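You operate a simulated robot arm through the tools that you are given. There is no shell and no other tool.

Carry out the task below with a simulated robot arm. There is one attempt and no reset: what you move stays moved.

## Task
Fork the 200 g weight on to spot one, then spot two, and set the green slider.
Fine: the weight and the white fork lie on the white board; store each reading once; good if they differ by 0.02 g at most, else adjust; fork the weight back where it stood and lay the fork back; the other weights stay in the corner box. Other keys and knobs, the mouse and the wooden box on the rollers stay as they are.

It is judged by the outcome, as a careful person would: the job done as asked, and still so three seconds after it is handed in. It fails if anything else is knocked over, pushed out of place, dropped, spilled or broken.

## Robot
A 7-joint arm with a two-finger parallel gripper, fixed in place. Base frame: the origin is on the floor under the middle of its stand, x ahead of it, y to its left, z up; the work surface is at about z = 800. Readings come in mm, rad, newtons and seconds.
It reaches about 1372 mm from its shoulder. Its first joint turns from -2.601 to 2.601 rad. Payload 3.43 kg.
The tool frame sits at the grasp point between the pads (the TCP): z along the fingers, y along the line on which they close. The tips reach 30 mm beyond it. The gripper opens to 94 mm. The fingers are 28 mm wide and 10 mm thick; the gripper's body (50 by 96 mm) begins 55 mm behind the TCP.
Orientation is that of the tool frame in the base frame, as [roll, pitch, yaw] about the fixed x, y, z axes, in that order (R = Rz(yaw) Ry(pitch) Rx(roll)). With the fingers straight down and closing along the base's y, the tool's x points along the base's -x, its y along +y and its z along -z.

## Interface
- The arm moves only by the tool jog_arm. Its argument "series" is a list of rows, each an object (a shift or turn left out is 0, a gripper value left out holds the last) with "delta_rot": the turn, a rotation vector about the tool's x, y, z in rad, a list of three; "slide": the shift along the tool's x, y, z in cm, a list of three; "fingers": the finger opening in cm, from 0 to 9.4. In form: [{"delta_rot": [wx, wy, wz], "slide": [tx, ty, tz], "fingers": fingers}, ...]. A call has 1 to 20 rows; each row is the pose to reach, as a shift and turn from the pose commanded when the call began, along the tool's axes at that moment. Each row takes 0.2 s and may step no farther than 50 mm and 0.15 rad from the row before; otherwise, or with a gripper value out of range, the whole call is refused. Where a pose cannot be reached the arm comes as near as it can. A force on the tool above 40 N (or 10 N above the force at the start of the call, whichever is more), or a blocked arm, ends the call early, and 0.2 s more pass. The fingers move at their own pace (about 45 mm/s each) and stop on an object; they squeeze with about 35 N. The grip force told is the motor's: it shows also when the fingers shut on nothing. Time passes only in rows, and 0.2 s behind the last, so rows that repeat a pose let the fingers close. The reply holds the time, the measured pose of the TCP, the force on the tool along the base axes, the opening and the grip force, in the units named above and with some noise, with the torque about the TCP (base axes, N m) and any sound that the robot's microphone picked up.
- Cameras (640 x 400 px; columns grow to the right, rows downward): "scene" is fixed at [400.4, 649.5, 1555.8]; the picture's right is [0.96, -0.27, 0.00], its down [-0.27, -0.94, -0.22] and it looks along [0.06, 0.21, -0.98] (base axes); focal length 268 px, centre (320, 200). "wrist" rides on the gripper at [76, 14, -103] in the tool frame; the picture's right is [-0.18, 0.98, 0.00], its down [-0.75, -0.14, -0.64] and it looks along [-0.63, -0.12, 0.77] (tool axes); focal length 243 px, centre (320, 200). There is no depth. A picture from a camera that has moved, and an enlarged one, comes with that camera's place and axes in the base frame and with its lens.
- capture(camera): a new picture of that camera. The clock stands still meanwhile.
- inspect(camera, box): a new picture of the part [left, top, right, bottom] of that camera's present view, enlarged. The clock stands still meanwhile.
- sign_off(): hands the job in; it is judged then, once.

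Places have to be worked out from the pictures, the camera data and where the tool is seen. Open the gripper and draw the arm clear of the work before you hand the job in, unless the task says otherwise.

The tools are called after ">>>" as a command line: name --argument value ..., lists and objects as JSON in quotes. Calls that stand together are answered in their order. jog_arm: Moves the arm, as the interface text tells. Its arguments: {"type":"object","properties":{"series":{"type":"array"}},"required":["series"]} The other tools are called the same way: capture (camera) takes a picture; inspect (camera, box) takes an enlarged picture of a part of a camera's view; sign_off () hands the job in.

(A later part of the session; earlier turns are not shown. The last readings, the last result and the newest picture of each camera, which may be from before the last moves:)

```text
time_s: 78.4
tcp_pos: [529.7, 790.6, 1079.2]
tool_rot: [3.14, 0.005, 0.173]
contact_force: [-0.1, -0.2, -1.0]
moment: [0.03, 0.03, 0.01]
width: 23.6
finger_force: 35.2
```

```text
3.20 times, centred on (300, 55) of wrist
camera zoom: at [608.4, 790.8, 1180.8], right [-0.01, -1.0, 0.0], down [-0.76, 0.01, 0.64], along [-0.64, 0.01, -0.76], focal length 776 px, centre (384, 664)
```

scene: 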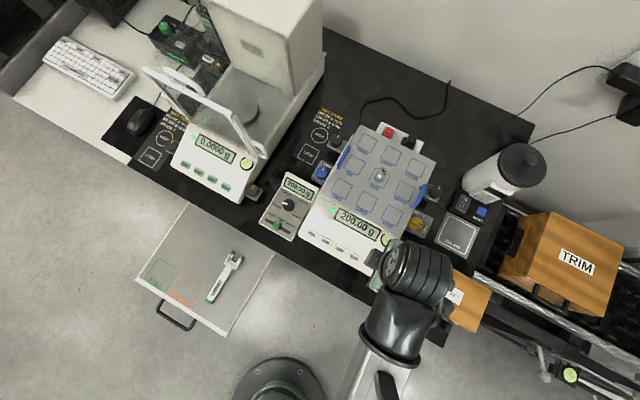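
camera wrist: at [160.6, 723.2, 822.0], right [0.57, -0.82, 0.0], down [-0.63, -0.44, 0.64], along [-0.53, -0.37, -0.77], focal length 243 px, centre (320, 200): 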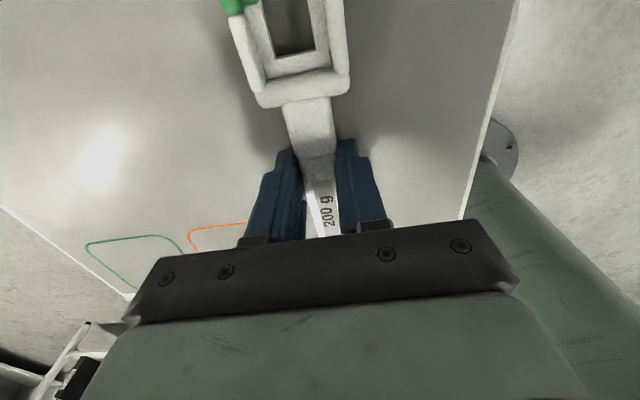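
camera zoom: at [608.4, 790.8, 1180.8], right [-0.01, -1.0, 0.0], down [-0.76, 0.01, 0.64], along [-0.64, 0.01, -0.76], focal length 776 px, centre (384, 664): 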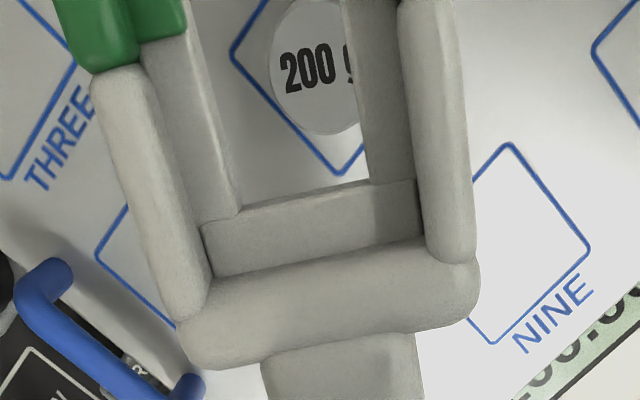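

The knob shows through the gap at about tool (70, −0.4). I descend to TCP z ≈ 1008 for a closer sighting.

>>> jog_arm --series '[{"slide": [0, 0, 2], "fingers": 1.5}, {"slide": [0, 0, 4.5], "fingers": 1.5}, {"slide": [0, 0, 6.4], "fingers": 1.5}, {"slide": [0, 0, 7.1], "fingers": 1.5}, {"slide": [0, 0, 7.1], "fingers": 1.5}]'

>>> inspect --camera "wrist" --box '[200, 0, 400, 110]'

>>> inspect --camera "wrist" --box '[250, 0, 340, 70]'

```text
time_s: 79.6
tcp_pos: [530.8, 790.3, 1008.3]
tool_rot: [-3.141, 0.003, 0.176]
contact_force: [-0.1, -0.9, -1.2]
moment: [0.0, 0.03, 0.0]
width: 23.4
finger_force: 35.1
```

```text
3.20 times, centred on (300, 55) of wrist
camera zoom: at [607.6, 791.0, 1110.4], right [-0.01, -1.0, 0.0], down [-0.76, 0.01, 0.64], along [-0.64, 0.01, -0.76], focal length 776 px, centre (384, 664)
```

zoom: 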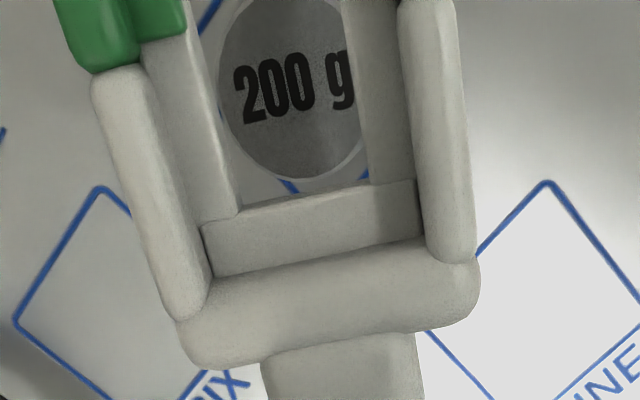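

```text
5.71 times, centred on (295, 35) of wrist
camera zoom: at [607.6, 791.0, 1110.4], right [-0.01, -1.0, 0.0], down [-0.76, 0.01, 0.64], along [-0.64, 0.01, -0.76], focal length 1386 px, centre (463, 1143)
```

zoom: 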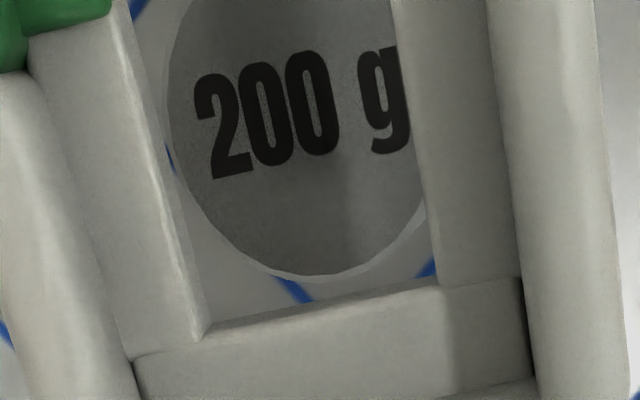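

The knob is centred laterally within ~0.1 mm of the fork, 71.2 mm ahead. I back off 38 mm, then descend 39 mm to the insertion height.

>>> jog_arm --series '[{"slide": [-1.5, 0, 0], "fingers": 1.5}, {"slide": [-3.8, 0, 0], "fingers": 1.5}, {"slide": [-3.8, 0, 1], "fingers": 1.5}, {"slide": [-3.8, 0, 2.5], "fingers": 1.5}, {"slide": [-3.8, 0, 3.5], "fingers": 1.5}, {"slide": [-3.8, 0, 3.9], "fingers": 1.5}, {"slide": [-3.8, 0, 3.9], "fingers": 1.5}]'

>>> capture --camera "wrist"

>>> inspect --camera "scene" --box '[290, 110, 450, 230]'

```text
time_s: 81.2
tcp_pos: [492.7, 785.1, 969.9]
tool_rot: [3.141, 0.003, 0.175]
contact_force: [-0.9, 0.1, 0.0]
moment: [0.03, 0.02, 0.0]
width: 23.3
finger_force: 35.0
```

```text
taken
camera wrist: at [570.3, 784.8, 1071.0], right [-0.01, -1.0, 0.0], down [-0.76, 0.01, 0.64], along [-0.64, 0.01, -0.77], focal length 243 px, centre (320, 200)
```

wrist: 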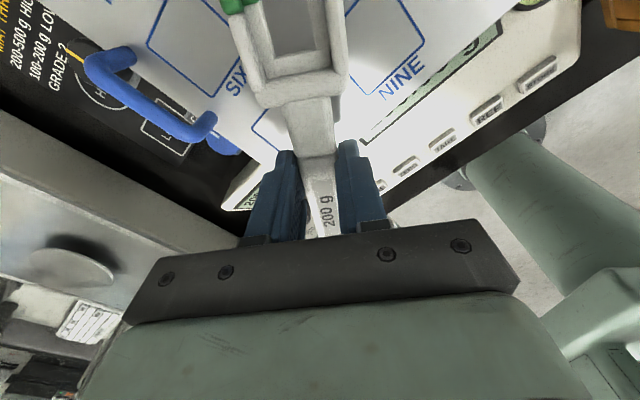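

```text
3.33 times, centred on (370, 170) of scene
camera zoom: at [400.4, 649.5, 1555.8], right [0.96, -0.27, 0.0], down [-0.27, -0.94, -0.22], along [0.06, 0.21, -0.98], focal length 893 px, centre (153, 300)
```

zoom: 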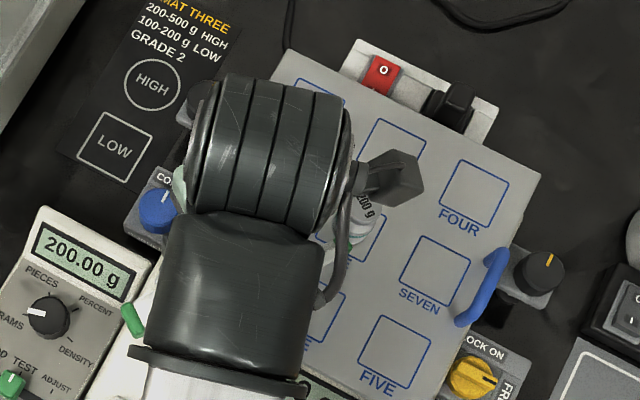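

In position behind the weight, which is visible beside the wrist in the scene view. I advance 18 mm slowly and check that the weight doesn't move.

>>> jog_arm --series '[{"slide": [0.6, 0, 0], "fingers": 1.5}, {"slide": [1.1, 0, 0], "fingers": 1.5}, {"slide": [1.5, 0, 0], "fingers": 1.5}, {"slide": [1.8, 0, 0], "fingers": 1.5}, {"slide": [1.8, 0, 0], "fingers": 1.5}]'

>>> inspect --camera "wrist" --box '[200, 0, 400, 110]'

>>> inspect --camera "scene" --box '[360, 150, 420, 200]'

```text
time_s: 82.4
tcp_pos: [512.2, 787.7, 970.0]
tool_rot: [3.141, 0.003, 0.173]
contact_force: [0.0, 0.7, -1.0]
moment: [-0.02, 0.0, 0.04]
width: 23.4
finger_force: 34.7
```

```text
3.20 times, centred on (300, 55) of wrist
camera zoom: at [588.6, 787.5, 1070.9], right [-0.01, -1.0, 0.0], down [-0.76, 0.01, 0.64], along [-0.64, 0.01, -0.76], focal length 776 px, centre (384, 664)
```

zoom: 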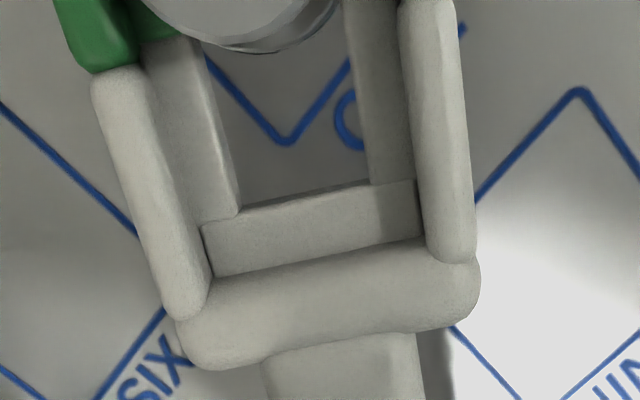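

```text
8.00 times, centred on (390, 175) of scene
camera zoom: at [400.4, 649.5, 1555.8], right [0.96, -0.27, 0.0], down [-0.27, -0.94, -0.22], along [0.06, 0.21, -0.98], focal length 2142 px, centre (-240, 400)
```

zoom: 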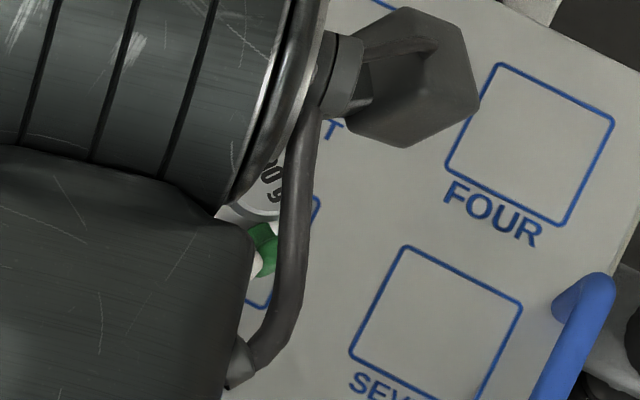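

The weight is undisturbed and centred between the prongs. I advance another 12 mm and re-measure.

>>> jog_arm --series '[{"slide": [0.4, 0, 0], "fingers": 1.5}, {"slide": [0.8, 0, 0], "fingers": 1.5}, {"slide": [1.2, 0, 0], "fingers": 1.5}, {"slide": [1.2, 0, 0], "fingers": 1.5}]'

>>> inspect --camera "wrist" --box '[200, 0, 400, 110]'

>>> inspect --camera "scene" --box '[360, 150, 420, 200]'

```text
time_s: 83.4
tcp_pos: [522.4, 789.2, 969.3]
tool_rot: [3.141, 0.004, 0.174]
contact_force: [-0.4, -0.3, -0.2]
moment: [0.01, -0.02, 0.02]
width: 23.2
finger_force: 35.4
```

```text
3.20 times, centred on (300, 55) of wrist
camera zoom: at [600.1, 789.8, 1070.9], right [-0.01, -1.0, 0.0], down [-0.76, 0.01, 0.64], along [-0.64, 0.01, -0.76], focal length 776 px, centre (384, 664)
```

zoom: 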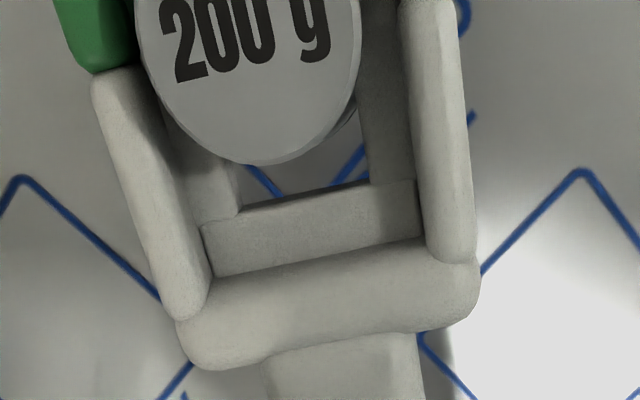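

```text
8.00 times, centred on (390, 175) of scene
camera zoom: at [400.4, 649.5, 1555.8], right [0.96, -0.27, 0.0], down [-0.27, -0.94, -0.22], along [0.06, 0.21, -0.98], focal length 2142 px, centre (-240, 400)
```

zoom: 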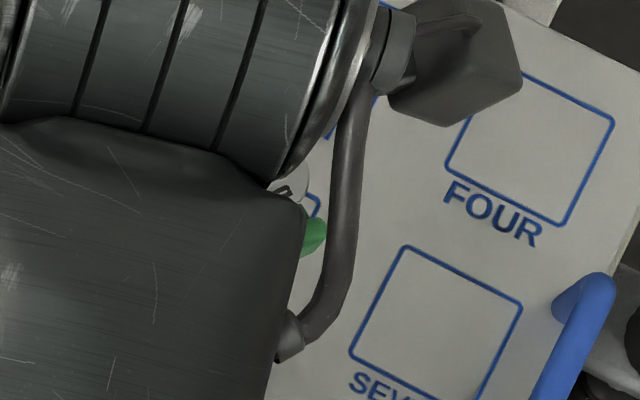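

The knob appears ~1.2 mm toward the left prong. I zoom for an accurate lateral reading before finishing.

>>> inspect --camera "wrist" --box '[225, 0, 345, 75]'

```text
5.33 times, centred on (285, 38) of wrist
camera zoom: at [600.1, 789.8, 1070.9], right [-0.01, -1.0, 0.0], down [-0.76, 0.01, 0.64], along [-0.64, 0.01, -0.76], focal length 1294 px, centre (507, 1067)
```

zoom: 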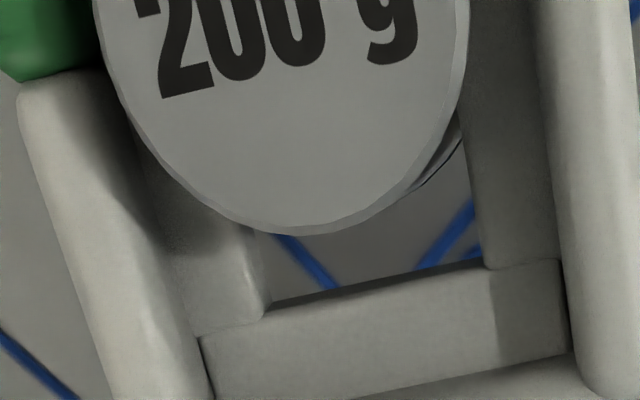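

The knob is about 1 mm left of the fork's centre, so I shift −0.9 mm sideways and advance the last 8.3 mm.

>>> jog_arm --series '[{"slide": [0, -0.05, 0], "fingers": 1.5}, {"slide": [0.2, -0.09, 0], "fingers": 1.5}, {"slide": [0.55, -0.09, 0], "fingers": 1.5}, {"slide": [0.83, -0.09, 0], "fingers": 1.5}, {"slide": [0.83, -0.09, 0], "fingers": 1.5}]'

>>> inspect --camera "wrist" --box '[200, 0, 400, 110]'

>>> inspect --camera "wrist" --box '[250, 0, 330, 90]'

```text
time_s: 84.6
tcp_pos: [530.2, 791.2, 968.8]
tool_rot: [-3.141, 0.003, 0.174]
contact_force: [-0.6, -0.6, -0.3]
moment: [0.0, 0.03, -0.02]
width: 23.3
finger_force: 35.0
```

```text
3.20 times, centred on (300, 55) of wrist
camera zoom: at [608.1, 792.2, 1070.6], right [-0.01, -1.0, 0.0], down [-0.76, 0.01, 0.64], along [-0.64, 0.01, -0.76], focal length 776 px, centre (384, 664)
```

zoom: 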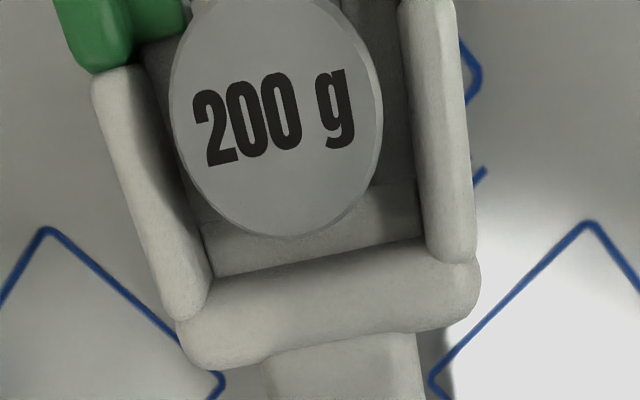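

```text
4.44 times, centred on (290, 45) of wrist
camera zoom: at [608.1, 792.2, 1070.6], right [-0.01, -1.0, 0.0], down [-0.76, 0.01, 0.64], along [-0.64, 0.01, -0.76], focal length 1078 px, centre (453, 889)
```

zoom: 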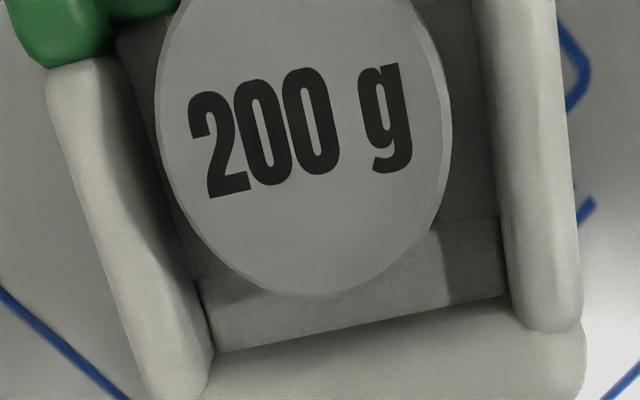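

Nicely centred (offset ~0.2 mm), axis 68.9 mm ahead. I go 1 mm deeper and lift slowly, checking the load.

>>> jog_arm --series '[{"slide": [0.1, 0, 0], "fingers": 1.5}, {"slide": [0.1, 0, -0.2], "fingers": 1.5}, {"slide": [0.1, 0, -0.4], "fingers": 1.5}, {"slide": [0.1, 0, -0.6], "fingers": 1.5}, {"slide": [0.1, 0, -0.9], "fingers": 1.5}, {"slide": [0.1, 0, -1.2], "fingers": 1.5}, {"slide": [0.1, 0, -1.2], "fingers": 1.5}, {"slide": [0.1, 0, -1.2], "fingers": 1.5}]'

>>> inspect --camera "wrist" --box '[200, 0, 400, 110]'

>>> inspect --camera "scene" --box '[360, 150, 420, 200]'

```text
time_s: 86.4
tcp_pos: [531.0, 793.4, 981.0]
tool_rot: [3.141, 0.004, 0.174]
contact_force: [0.3, 0.1, -1.8]
moment: [-0.02, 0.14, -0.01]
width: 23.1
finger_force: 34.6
```

```text
3.20 times, centred on (300, 55) of wrist
camera zoom: at [609.3, 792.1, 1082.6], right [-0.01, -1.0, 0.0], down [-0.76, 0.01, 0.64], along [-0.64, 0.01, -0.76], focal length 776 px, centre (384, 664)
```

zoom: 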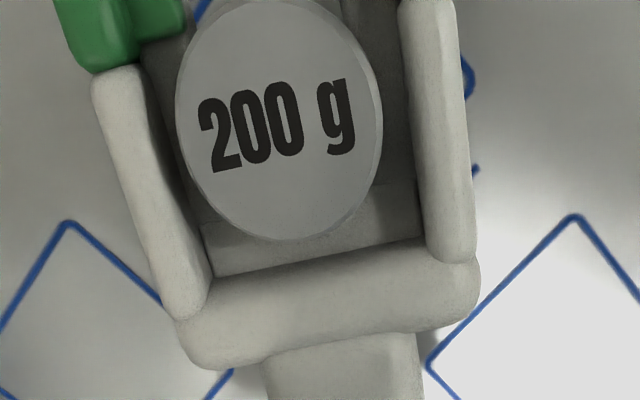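

```text
8.00 times, centred on (390, 175) of scene
camera zoom: at [400.4, 649.5, 1555.8], right [0.96, -0.27, 0.0], down [-0.27, -0.94, -0.22], along [0.06, 0.21, -0.98], focal length 2142 px, centre (-240, 400)
```

zoom: 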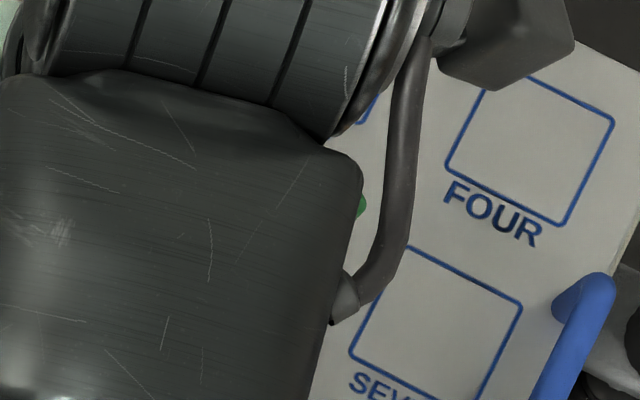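

The load is on the fork and it hangs level. I raise 25 mm, shift 99 mm toward spot TWO at the same heading, and come back down to just above the pan.

>>> jog_arm --series '[{"slide": [0, 0, -0.8], "fingers": 1.5}, {"slide": [0, 0, -2.0], "fingers": 1.5}, {"slide": [-0.4, -0.07, -2.5], "fingers": 1.5}, {"slide": [-1.3, -0.24, -2.5], "fingers": 1.5}, {"slide": [-2.6, -0.48, -2.5], "fingers": 1.5}, {"slide": [-4.1, -0.75, -2.5], "fingers": 1.5}, {"slide": [-5.6, -1.02, -2.5], "fingers": 1.5}, {"slide": [-7.1, -1.3, -2.5], "fingers": 1.5}, {"slide": [-8.4, -1.54, -2.5], "fingers": 1.5}, {"slide": [-9.3, -1.7, -2.5], "fingers": 1.5}, {"slide": [-9.74, -1.78, -2.5], "fingers": 1.5}, {"slide": [-9.74, -1.78, -2.0], "fingers": 1.5}, {"slide": [-9.74, -1.78, -1.0], "fingers": 1.5}, {"slide": [-9.74, -1.78, -0.4], "fingers": 1.5}, {"slide": [-9.74, -1.78, -0.2], "fingers": 1.5}, {"slide": [-9.74, -1.78, -0.2], "fingers": 1.5}]'

>>> inspect --camera "wrist" --box '[120, 0, 520, 190]'

>>> inspect --camera "scene" --box '[290, 110, 450, 230]'

```text
time_s: 89.8
tcp_pos: [431.5, 793.6, 982.8]
tool_rot: [-3.14, 0.004, 0.175]
contact_force: [-0.6, 0.1, -1.8]
moment: [-0.02, 0.11, 0.01]
width: 23.0
finger_force: 35.1
```

```text
1.60 times, centred on (320, 95) of wrist
camera zoom: at [510.2, 792.7, 1084.8], right [-0.01, -1.0, 0.0], down [-0.76, 0.01, 0.64], along [-0.64, 0.01, -0.76], focal length 388 px, centre (320, 368)
```

zoom: 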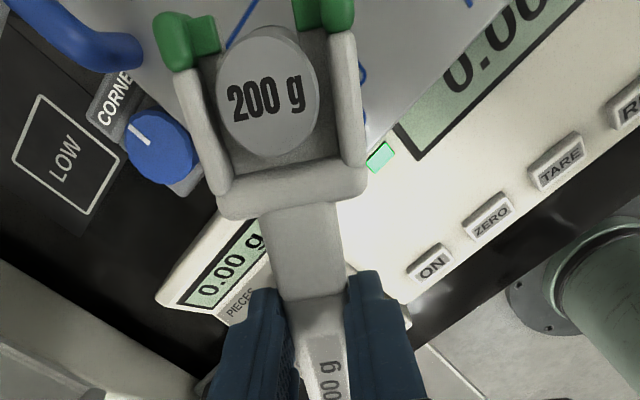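

```text
3.33 times, centred on (370, 170) of scene
camera zoom: at [400.4, 649.5, 1555.8], right [0.96, -0.27, 0.0], down [-0.27, -0.94, -0.22], along [0.06, 0.21, -0.98], focal length 893 px, centre (153, 300)
```

zoom: 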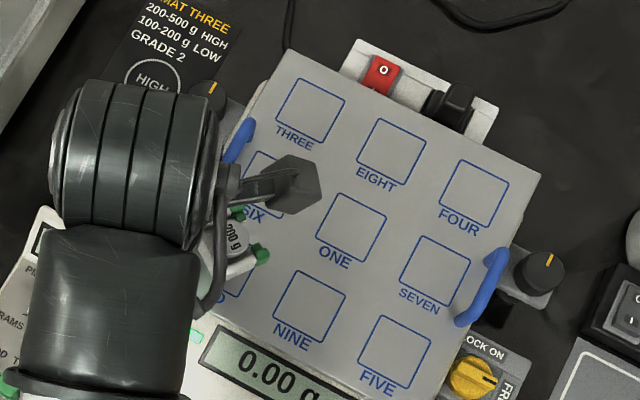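

Over TWO the weight lines up within ~2 mm; the display is back to a stable 0.00 g. I lower it gently to the release height.

>>> jog_arm --series '[{"slide": [-0.1, 0, 0.4], "fingers": 1.5}, {"slide": [-0.1, 0, 0.75], "fingers": 1.5}, {"slide": [-0.1, 0, 0.9], "fingers": 1.5}, {"slide": [-0.1, 0, 1.0], "fingers": 1.5}, {"slide": [-0.1, 0, 1.1], "fingers": 1.5}, {"slide": [-0.1, 0, 1.2], "fingers": 1.5}, {"slide": [-0.1, 0, 1.3], "fingers": 1.5}, {"slide": [-0.1, 0, 1.35], "fingers": 1.5}, {"slide": [-0.1, 0, 1.35], "fingers": 1.5}]'

>>> inspect --camera "wrist" --box '[200, 0, 400, 110]'

>>> inspect --camera "wrist" --box '[250, 0, 330, 90]'

```text
time_s: 91.8
tcp_pos: [432.1, 793.3, 969.9]
tool_rot: [3.14, 0.005, 0.175]
contact_force: [-0.1, -0.4, -0.5]
moment: [0.02, 0.04, 0.0]
width: 23.5
finger_force: 34.6
```

```text
3.20 times, centred on (300, 55) of wrist
camera zoom: at [509.0, 792.8, 1071.2], right [-0.01, -1.0, 0.0], down [-0.76, 0.01, 0.64], along [-0.64, 0.01, -0.76], focal length 776 px, centre (384, 664)
```

zoom: 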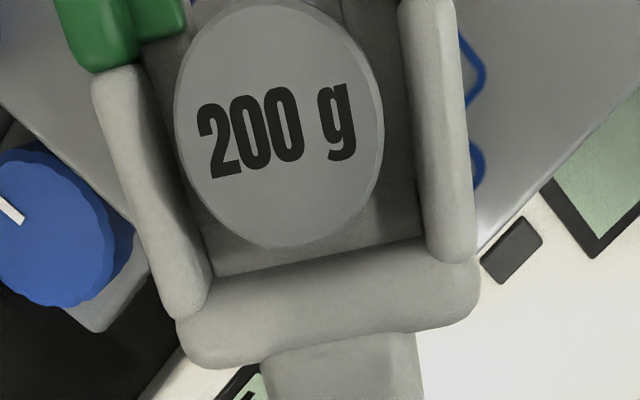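

```text
4.44 times, centred on (290, 45) of wrist
camera zoom: at [509.0, 792.8, 1071.2], right [-0.01, -1.0, 0.0], down [-0.76, 0.01, 0.64], along [-0.64, 0.01, -0.76], focal length 1078 px, centre (453, 889)
```

zoom: 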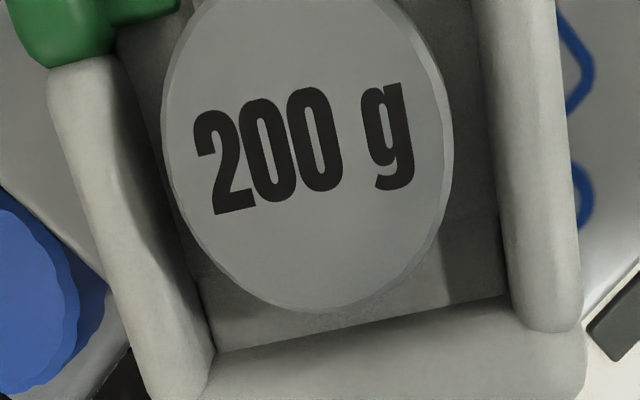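

It stands on TWO with the fork free (moment ~0). I lower 0.6 mm more for pad clearance and withdraw the fork straight back.

>>> jog_arm --series '[{"slide": [0, 0, 0.06], "fingers": 1.5}, {"slide": [-0.3, 0, 0.06], "fingers": 1.5}, {"slide": [-0.8, 0, 0.06], "fingers": 1.5}, {"slide": [-1.4, 0, 0.06], "fingers": 1.5}, {"slide": [-2.0, 0, 0.06], "fingers": 1.5}, {"slide": [-2.0, 0, 0.06], "fingers": 1.5}]'

>>> inspect --camera "wrist" --box '[200, 0, 400, 110]'

>>> inspect --camera "scene" --box '[290, 130, 390, 210]'

```text
time_s: 93.2
tcp_pos: [411.9, 790.1, 969.4]
tool_rot: [3.14, 0.004, 0.174]
contact_force: [-2.1, 0.4, -0.9]
moment: [0.0, 0.03, 0.0]
width: 23.4
finger_force: 34.8
```

```text
3.20 times, centred on (300, 55) of wrist
camera zoom: at [489.1, 789.1, 1070.9], right [-0.01, -1.0, 0.0], down [-0.76, 0.01, 0.64], along [-0.64, 0.01, -0.76], focal length 776 px, centre (384, 664)
```

zoom: 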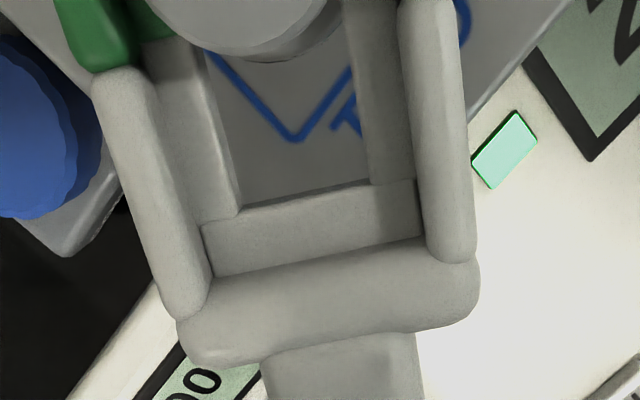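

```text
5.00 times, centred on (340, 170) of scene
camera zoom: at [400.4, 649.5, 1555.8], right [0.96, -0.27, 0.0], down [-0.27, -0.94, -0.22], along [0.06, 0.21, -0.98], focal length 1339 px, centre (220, 350)
```

zoom: 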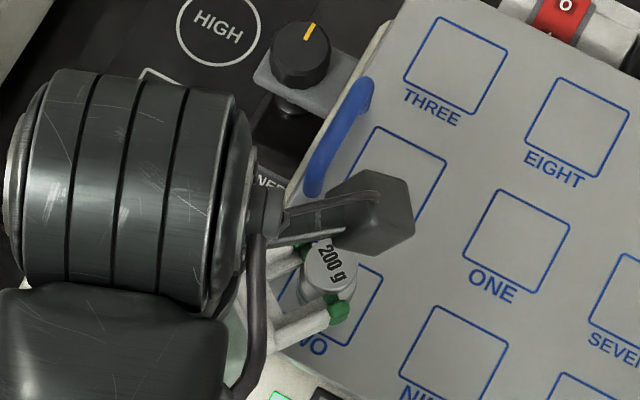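

The weight stays upright inside TWO. I pull the fork fully clear and raise it.

>>> jog_arm --series '[{"slide": [-0.8, 0, 0], "fingers": 1.5}, {"slide": [-1.8, 0, 0], "fingers": 1.5}, {"slide": [-3.0, 0, 0], "fingers": 1.5}, {"slide": [-3.8, 0, 0], "fingers": 1.5}, {"slide": [-3.8, 0, -1], "fingers": 1.5}, {"slide": [-3.8, 0, -3], "fingers": 1.5}, {"slide": [-3.8, 0, -6], "fingers": 1.5}, {"slide": [-3.8, 0, -9], "fingers": 1.5}, {"slide": [-3.8, 0, -11], "fingers": 1.5}, {"slide": [-3.8, 0, -11], "fingers": 1.5}]'

>>> inspect --camera "scene" --box '[290, 130, 450, 250]'

```text
time_s: 95.4
tcp_pos: [373.9, 783.6, 1079.7]
tool_rot: [-3.141, 0.004, 0.174]
contact_force: [-1.3, 0.0, -0.6]
moment: [0.0, 0.02, -0.01]
width: 23.3
finger_force: 34.5
```

```text
3.33 times, centred on (370, 190) of scene
camera zoom: at [400.4, 649.5, 1555.8], right [0.96, -0.27, 0.0], down [-0.27, -0.94, -0.22], along [0.06, 0.21, -0.98], focal length 893 px, centre (153, 233)
```

zoom: 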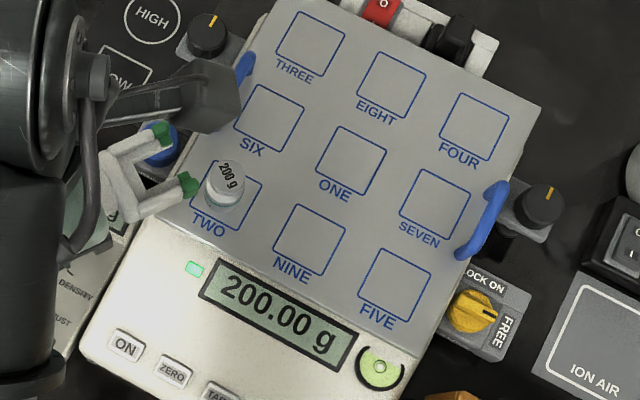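

The second reading shows; I zoom to read it exactly.

>>> inspect --camera "scene" --box '[335, 205, 385, 240]'

>>> inspect --camera "scene" --box '[325, 160, 375, 195]'

```text
11.43 times, centred on (360, 222) of scene
camera zoom: at [400.4, 649.5, 1555.8], right [0.96, -0.27, 0.0], down [-0.27, -0.94, -0.22], along [0.06, 0.21, -0.98], focal length 3060 px, centre (-137, -57)
```

zoom: 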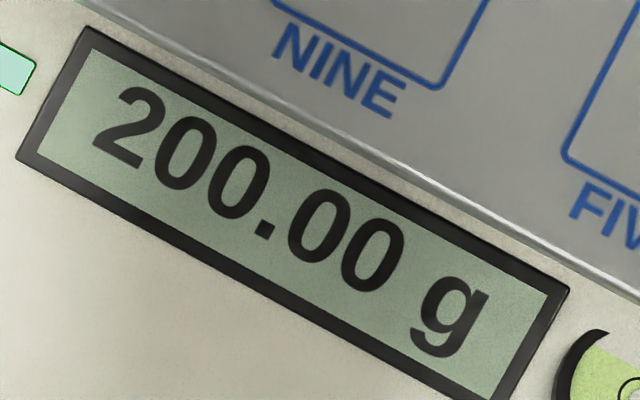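

```text
11.43 times, centred on (350, 178) of scene
camera zoom: at [400.4, 649.5, 1555.8], right [0.96, -0.27, 0.0], down [-0.27, -0.94, -0.22], along [0.06, 0.21, -0.98], focal length 3060 px, centre (-23, 457)
```

zoom: 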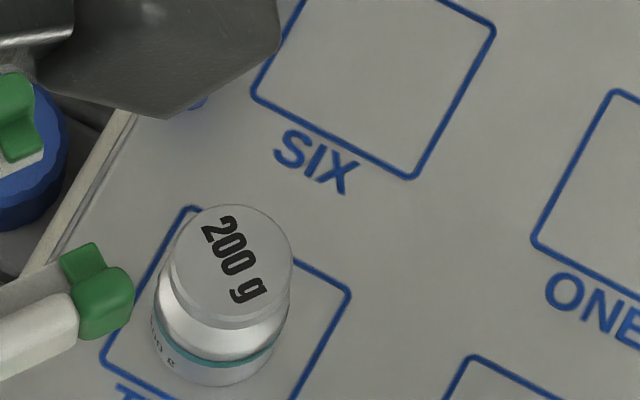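

Spot TWO also reads 200.00 g, stable. Now I take the fork back to its place on the board to free the fingers for the second STORE.

>>> jog_arm --series '[{"slide": [-2.0, 0.38, 0], "delta_rot": [0, 0, -0.042], "fingers": 1.5}, {"slide": [-6.0, 1.15, 0], "delta_rot": [0, 0, -0.127], "fingers": 1.5}, {"slide": [-10.5, 2.02, 0], "delta_rot": [0, 0, -0.222], "fingers": 1.5}, {"slide": [-15.0, 2.88, 0], "delta_rot": [0, 0, -0.317], "fingers": 1.5}, {"slide": [-19.5, 3.75, 0], "delta_rot": [0, 0, -0.412], "fingers": 1.5}, {"slide": [-24.0, 4.61, 0.5], "delta_rot": [0, 0, -0.507], "fingers": 1.5}, {"slide": [-27.5, 5.28, 2], "delta_rot": [0, 0, -0.581], "fingers": 1.5}, {"slide": [-29.14, 5.6, 5], "delta_rot": [0, 0, -0.616], "fingers": 1.5}, {"slide": [-29.14, 5.6, 9.5], "delta_rot": [0, 0, -0.616], "fingers": 1.5}, {"slide": [-29.14, 5.6, 14], "delta_rot": [0, 0, -0.616], "fingers": 1.5}, {"slide": [-29.14, 5.6, 18.5], "delta_rot": [0, 0, -0.616], "fingers": 1.5}, {"slide": [-29.14, 5.6, 23], "delta_rot": [0, 0, -0.616], "fingers": 1.5}, {"slide": [-29.14, 5.6, 26.5], "delta_rot": [0, 0, -0.616], "fingers": 1.5}, {"slide": [-29.14, 5.6, 28.9], "delta_rot": [0, 0, -0.616], "fingers": 1.5}, {"slide": [-29.14, 5.6, 28.9], "delta_rot": [0, 0, -0.616], "fingers": 1.5}]'

>>> capture --camera "scene"

```text
time_s: 98.6
tcp_pos: [96.8, 678.2, 791.3]
tool_rot: [-3.139, 0.002, 0.791]
contact_force: [0.4, -0.2, -0.5]
moment: [-0.04, 0.06, 0.0]
width: 23.1
finger_force: 34.7
```

```text
taken
```

scene: 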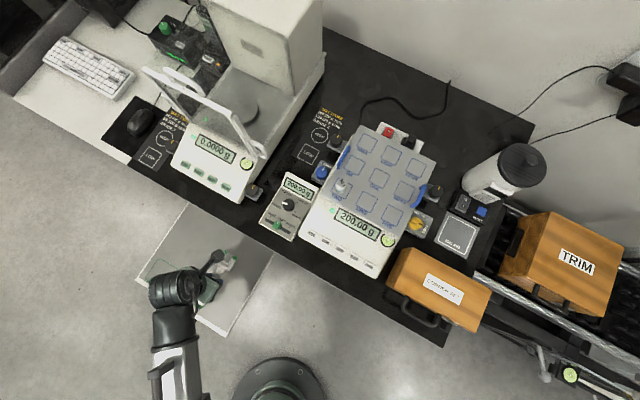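

Arrived above the fork's place. I lower it gently in small final steps until it just touches the board.

>>> jog_arm --series '[{"slide": [0, 0, 2.5], "fingers": 1.5}, {"slide": [0, 0, 4.8], "fingers": 1.5}, {"slide": [0, 0, 6.2], "fingers": 1.5}, {"slide": [0, 0, 6.7], "fingers": 1.5}, {"slide": [0, 0, 6.9], "fingers": 1.5}, {"slide": [0, 0, 6.95], "fingers": 1.5}, {"slide": [0, 0, 7.0], "fingers": 1.5}]'

```text
time_s: 100.2
tcp_pos: [95.8, 677.4, 720.9]
tool_rot: [-3.139, 0.0, 0.791]
contact_force: [-0.1, 0.3, -1.0]
moment: [-0.02, 0.0, 0.02]
width: 23.7
finger_force: 35.3
```

No contact yet at 720.9, so I lower 0.7 mm more and release, then rise.

>>> jog_arm --series '[{"slide": [0, 0, 0.07], "fingers": 1.5}, {"slide": [0, 0, 0.07], "fingers": 2.6}, {"slide": [0, 0, 0.07], "fingers": 3.6}, {"slide": [0, 0, 0.07], "fingers": 4.6}, {"slide": [0, 0, 0.07], "fingers": 4.6}, {"slide": [0, 0, -1.5], "fingers": 4.6}, {"slide": [0, 0, -4], "fingers": 4.6}, {"slide": [0, 0, -7], "fingers": 4.6}, {"slide": [0, 0, -7], "fingers": 4.6}]'

>>> capture --camera "wrist"

>>> inspect --camera "scene" --box '[255, 150, 415, 260]'

```text
time_s: 102.2
tcp_pos: [96.3, 676.5, 790.9]
tool_rot: [-3.139, 0.0, 0.79]
contact_force: [-0.1, -0.1, -0.1]
moment: [0.0, 0.0, -0.02]
width: 46.1
finger_force: 0.0
```

```text
taken
camera wrist: at [160.4, 721.4, 893.2], right [0.57, -0.82, 0.0], down [-0.63, -0.44, 0.64], along [-0.53, -0.37, -0.77], focal length 243 px, centre (320, 200)
```

wrist: 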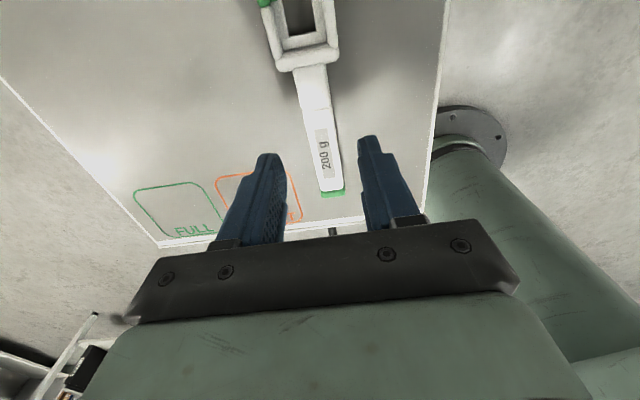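

```text
3.64 times, centred on (335, 205) of scene
camera zoom: at [400.4, 649.5, 1555.8], right [0.96, -0.27, 0.0], down [-0.27, -0.94, -0.22], along [0.06, 0.21, -0.98], focal length 974 px, centre (266, 182)
```

zoom: 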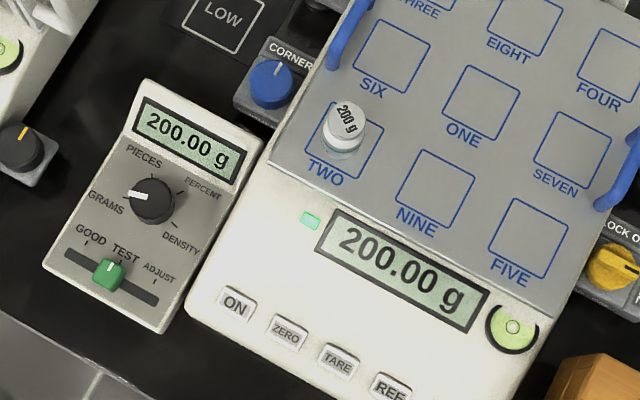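

Reading still 200.00 g and stable. I go back over to STORE with closed fingers.

>>> jog_arm --series '[{"slide": [0, 0, -4], "fingers": 4.6}, {"slide": [0, 0, -8.5], "fingers": 2}, {"slide": [0, 0, -13], "fingers": 0}, {"slide": [0, 0, -17.5], "fingers": 0}, {"slide": [0, 0, -21], "fingers": 0}, {"slide": [2.2, 3.2, -21], "delta_rot": [0, 0, 0.143], "fingers": 0}, {"slide": [4.4, 6.4, -21], "delta_rot": [0, 0, 0.287], "fingers": 0}, {"slide": [6.7, 9.6, -21], "delta_rot": [0, 0, 0.43], "fingers": 0}, {"slide": [8.9, 12.8, -21], "delta_rot": [0, 0, 0.573], "fingers": 0}, {"slide": [11.1, 16.0, -21], "delta_rot": [0, 0, 0.716], "fingers": 0}, {"slide": [13.3, 19.2, -21], "delta_rot": [0, 0, 0.86], "fingers": 0}, {"slide": [15.5, 22.4, -21], "delta_rot": [0, 0, 1.003], "fingers": 0}, {"slide": [17.8, 25.6, -21], "delta_rot": [0, 0, 1.146], "fingers": 0}, {"slide": [20.0, 28.9, -21], "delta_rot": [0, 0, 1.29], "fingers": 0}, {"slide": [22.2, 32.1, -21], "delta_rot": [0, 0, 1.433], "fingers": 0}, {"slide": [24.41, 35.26, -21], "delta_rot": [0, 0, 1.576], "fingers": 0}, {"slide": [24.41, 35.26, -21], "delta_rot": [0, 0, 1.576], "fingers": 0}]'

>>> inspect --camera "wrist" --box '[270, 60, 380, 160]'

```text
time_s: 105.8
tcp_pos: [521.0, 602.4, 999.3]
tool_rot: [3.14, 0.001, -0.788]
contact_force: [0.2, -0.5, 0.1]
moment: [0.03, 0.01, -0.03]
width: 0.2
finger_force: 32.8
```

```text
4.00 times, centred on (325, 110) of wrist
camera zoom: at [564.8, 539.1, 1101.4], right [-0.83, -0.56, 0.0], down [-0.43, 0.63, 0.64], along [-0.36, 0.53, -0.77], focal length 970 px, centre (300, 560)
```

zoom: 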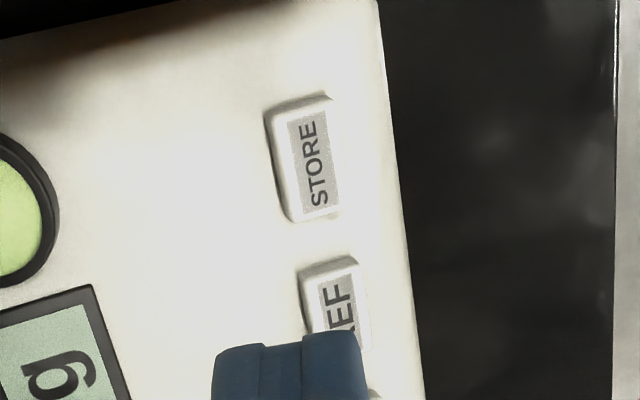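

STORE appears ~3 mm to +y from here, so I correct for that and descend to just above the key.

>>> jog_arm --series '[{"slide": [0.05, 0.15, 3.5], "fingers": 0}, {"slide": [0.1, 0.32, 7], "fingers": 0}, {"slide": [0.1, 0.32, 9.5], "fingers": 0}, {"slide": [0.1, 0.32, 11], "fingers": 0}, {"slide": [0.1, 0.32, 11], "fingers": 0}]'

>>> inspect --camera "wrist" --box '[240, 60, 400, 240]'

>>> inspect --camera "scene" --box '[255, 150, 415, 260]'

```text
time_s: 107.0
tcp_pos: [517.8, 600.3, 889.3]
tool_rot: [3.138, 0.003, -0.785]
contact_force: [-1.0, -0.4, 0.3]
moment: [-0.02, 0.05, -0.01]
width: 0.0
finger_force: 32.9
```

```text
2.22 times, centred on (320, 150) of wrist
camera zoom: at [561.0, 536.4, 991.7], right [-0.83, -0.56, 0.0], down [-0.43, 0.63, 0.64], along [-0.36, 0.53, -0.77], focal length 539 px, centre (320, 311)
```

zoom: 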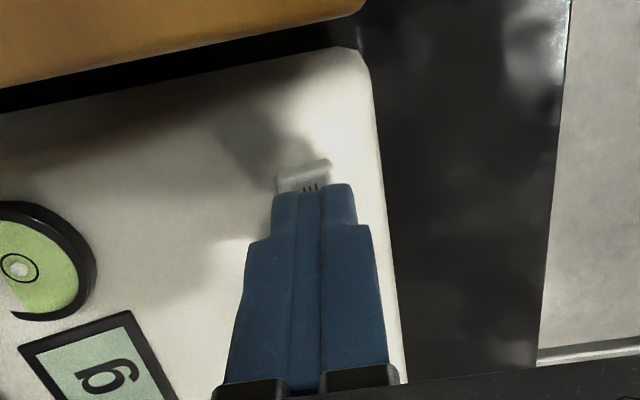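

```text
3.64 times, centred on (335, 205) of scene
camera zoom: at [400.4, 649.5, 1555.8], right [0.96, -0.27, 0.0], down [-0.27, -0.94, -0.22], along [0.06, 0.21, -0.98], focal length 974 px, centre (266, 182)
```

zoom: 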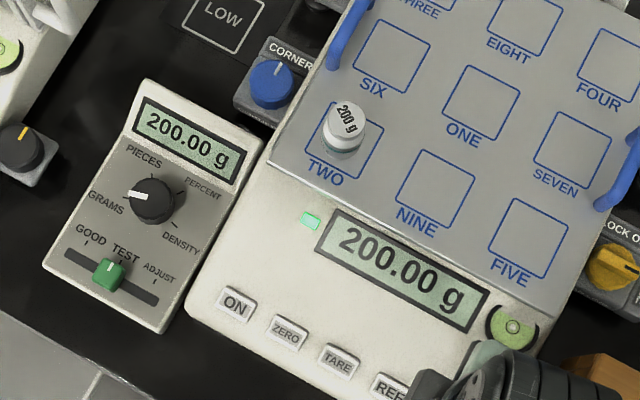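

The key is ~3 mm toward −y of the tips; I correct −2 mm and press down 6 mm, listening for the click.

>>> jog_arm --series '[{"slide": [0, -0.2, 0.1], "fingers": 0}, {"slide": [0, -0.2, 0.3], "fingers": 0}, {"slide": [0, -0.2, 0.5], "fingers": 0}, {"slide": [0, -0.2, 0.65], "fingers": 0}]'

```text
time_s: 108.0
tcp_pos: [519.6, 600.3, 884.0]
tool_rot: [3.14, 0.002, -0.785]
contact_force: [0.0, 0.4, 2.7]
moment: [0.03, 0.01, 0.03]
width: 0.0
finger_force: 32.4
heard: click
```

The click came once with about 2.7 N on the key. I lift straight off and check the displays.

>>> jog_arm --series '[{"slide": [0, 0, -0.5], "fingers": 0}, {"slide": [0, 0, -1.5], "fingers": 0}, {"slide": [0, 0, -4], "fingers": 0}, {"slide": [0, 0, -8], "fingers": 0}, {"slide": [0, 0, -11.6], "fingers": 0}, {"slide": [0, 0, -11.6], "fingers": 0}]'

>>> inspect --camera "scene" --box '[255, 150, 415, 260]'

>>> inspect --camera "wrist" --box '[200, 60, 380, 240]'

```text
time_s: 109.4
tcp_pos: [518.4, 600.4, 1000.3]
tool_rot: [3.14, 0.002, -0.786]
contact_force: [-0.5, -0.2, -0.4]
moment: [0.01, -0.02, 0.01]
width: 0.0
finger_force: 33.2
```

```text
3.64 times, centred on (335, 205) of scene
camera zoom: at [400.4, 649.5, 1555.8], right [0.96, -0.27, 0.0], down [-0.27, -0.94, -0.22], along [0.06, 0.21, -0.98], focal length 974 px, centre (266, 182)
```

zoom: 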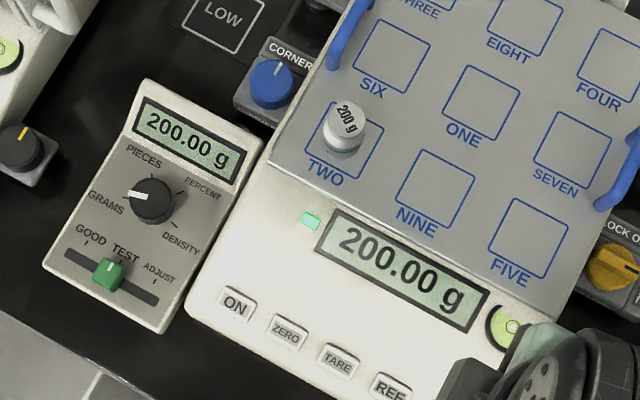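

```text
2.22 times, centred on (290, 150) of wrist
camera zoom: at [562.8, 537.5, 1102.4], right [-0.83, -0.56, 0.0], down [-0.43, 0.63, 0.64], along [-0.36, 0.53, -0.77], focal length 539 px, centre (387, 311)
```

zoom: 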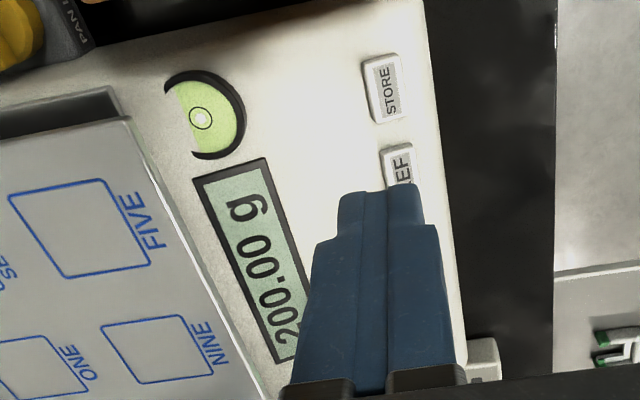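

Both stored readings are 200.00 g, so the verdict is GOOD. With empty fingers I go now to the slider panel, hovering to the right of the green knob to get its exact place.

>>> jog_arm --series '[{"slide": [-4.5, 0.4, 0], "delta_rot": [0, 0, -0.005], "fingers": 0}, {"slide": [-9, 0.8, 0], "delta_rot": [0, 0, -0.01], "fingers": 0}, {"slide": [-13.5, 1.25, 0], "delta_rot": [0, 0, -0.015], "fingers": 0}, {"slide": [-18, 1.65, 0], "delta_rot": [0, 0, -0.02], "fingers": 0}, {"slide": [-22, 2.0, 0], "delta_rot": [0, 0, -0.026], "fingers": 0}, {"slide": [-23.9, 2.2, 2], "delta_rot": [0, 0, -0.026], "fingers": 0}, {"slide": [-23.9, 2.2, 5], "delta_rot": [0, 0, -0.026], "fingers": 0}, {"slide": [-23.9, 2.2, 5], "delta_rot": [0, 0, -0.026], "fingers": 0}]'

>>> capture --camera "wrist"

>>> inspect --camera "scene" --box '[250, 160, 350, 250]'

```text
time_s: 111.2
tcp_pos: [333.9, 753.5, 950.6]
tool_rot: [3.138, 0.0, -0.758]
contact_force: [-1.2, 0.0, 0.1]
moment: [0.0, 0.0, -0.01]
width: 0.2
finger_force: 32.7
```

```text
taken
camera wrist: at [380.0, 691.6, 1052.5], right [-0.81, -0.59, 0.0], down [-0.45, 0.62, 0.64], along [-0.38, 0.52, -0.77], focal length 243 px, centre (320, 200)
```

wrist: 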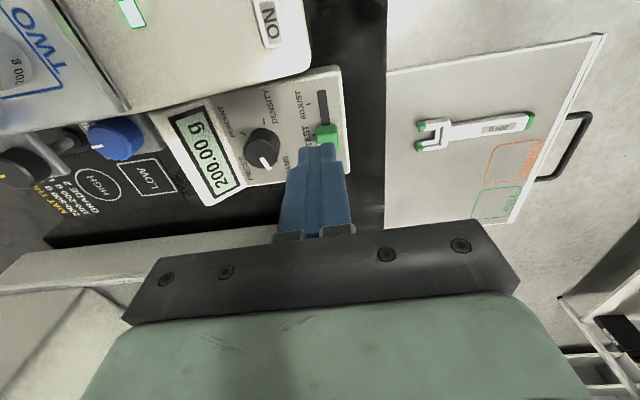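

```text
4.44 times, centred on (300, 205) of scene
camera zoom: at [400.4, 649.5, 1555.8], right [0.96, -0.27, 0.0], down [-0.27, -0.94, -0.22], along [0.06, 0.21, -0.98], focal length 1190 px, centre (409, 178)
```

zoom: 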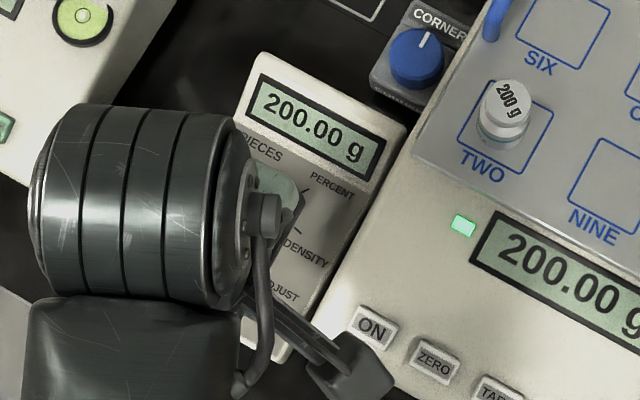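

The panel is in view with the green knob just beyond the fingertips. I zoom to locate the knob and slot relative to the tool.

>>> inspect --camera "wrist" --box '[270, 70, 370, 160]'

>>> inspect --camera "wrist" --box '[230, 60, 380, 200]'

```text
4.44 times, centred on (320, 115) of wrist
camera zoom: at [380.0, 691.6, 1052.5], right [-0.81, -0.59, 0.0], down [-0.45, 0.62, 0.64], along [-0.38, 0.52, -0.77], focal length 1078 px, centre (320, 578)
```

zoom: 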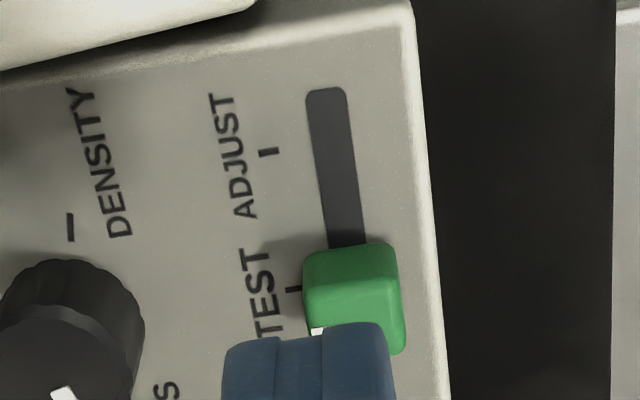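

```text
2.86 times, centred on (305, 130) of wrist
camera zoom: at [380.0, 691.6, 1052.5], right [-0.81, -0.59, 0.0], down [-0.45, 0.62, 0.64], along [-0.38, 0.52, -0.77], focal length 693 px, centre (363, 400)
```

zoom: 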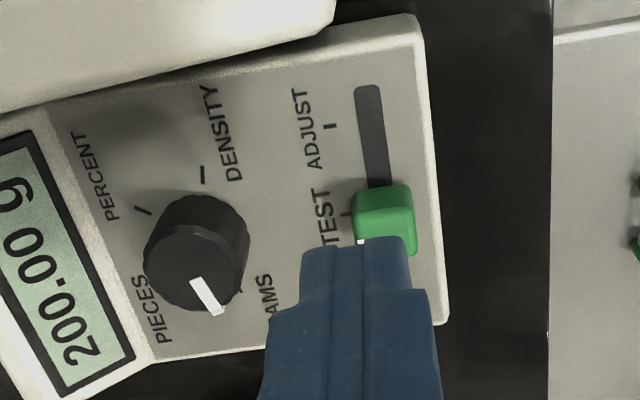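

The knob's right face is ~15 mm beyond the TCP and ~4 mm toward +y; panel is near z 836, knob top ~850. I back off 8 mm, align in y, and descend beside the knob.

>>> jog_arm --series '[{"slide": [0.8, 0.35, 1], "fingers": 0}, {"slide": [0.8, 0.35, 3.5], "fingers": 0}, {"slide": [0.8, 0.35, 5.5], "fingers": 0}, {"slide": [0.8, 0.35, 6.7], "fingers": 0}, {"slide": [0.8, 0.35, 7.4], "fingers": 0}, {"slide": [0.8, 0.35, 7.4], "fingers": 0}]'

>>> inspect --camera "wrist" --box '[230, 60, 400, 200]'

>>> inspect --camera "scene" --box '[250, 160, 350, 250]'

```text
time_s: 112.6
tcp_pos: [337.8, 747.4, 875.8]
tool_rot: [3.14, 0.002, -0.759]
contact_force: [-0.1, 0.7, 0.6]
moment: [0.03, 0.0, -0.01]
width: 0.1
finger_force: 33.0
```

```text
2.86 times, centred on (315, 130) of wrist
camera zoom: at [383.2, 684.2, 978.1], right [-0.81, -0.59, 0.0], down [-0.45, 0.62, 0.64], along [-0.38, 0.52, -0.77], focal length 693 px, centre (334, 400)
```

zoom: 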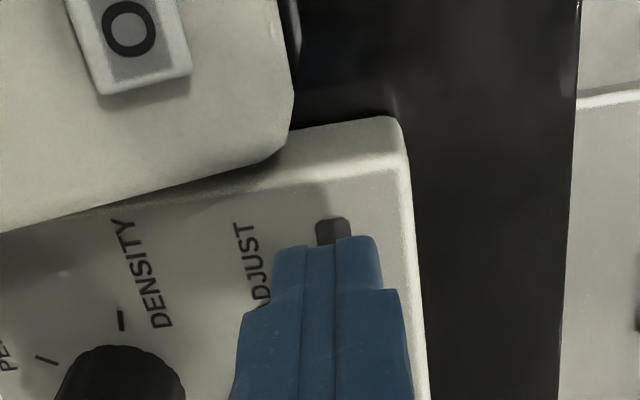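

```text
4.44 times, centred on (300, 205) of scene
camera zoom: at [400.4, 649.5, 1555.8], right [0.96, -0.27, 0.0], down [-0.27, -0.94, -0.22], along [0.06, 0.21, -0.98], focal length 1190 px, centre (409, 178)
```

zoom: 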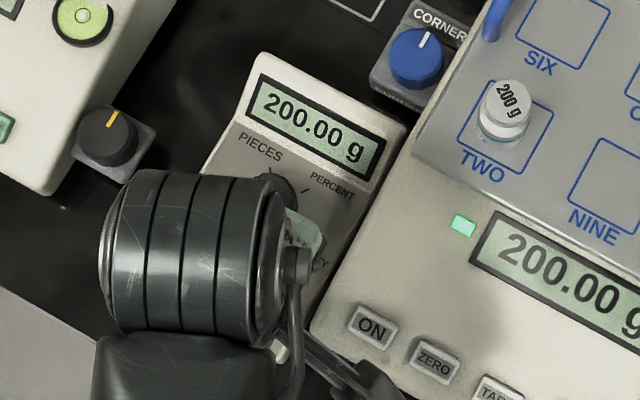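

The tips are beside the knob above the slot. I lower 3 mm more, checking for contact with the panel.

>>> jog_arm --series '[{"slide": [0, 0, 0.15], "fingers": 0}, {"slide": [0, 0, 0.3], "fingers": 0}, {"slide": [0, 0, 0.3], "fingers": 0}]'

>>> inspect --camera "wrist" --box '[280, 110, 380, 200]'

```text
time_s: 113.4
tcp_pos: [337.2, 746.2, 874.1]
tool_rot: [3.139, 0.001, -0.758]
contact_force: [-0.7, -0.3, 0.3]
moment: [0.01, -0.01, -0.02]
width: 0.0
finger_force: 32.9
```

```text
4.44 times, centred on (330, 155) of wrist
camera zoom: at [383.5, 684.1, 974.8], right [-0.81, -0.59, 0.0], down [-0.45, 0.62, 0.64], along [-0.38, 0.52, -0.77], focal length 1078 px, centre (276, 400)
```

zoom: 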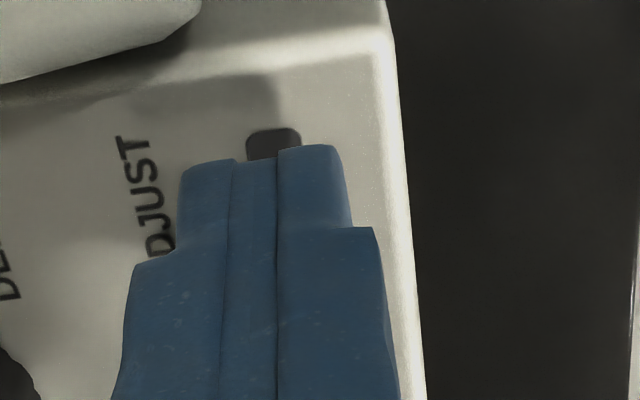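

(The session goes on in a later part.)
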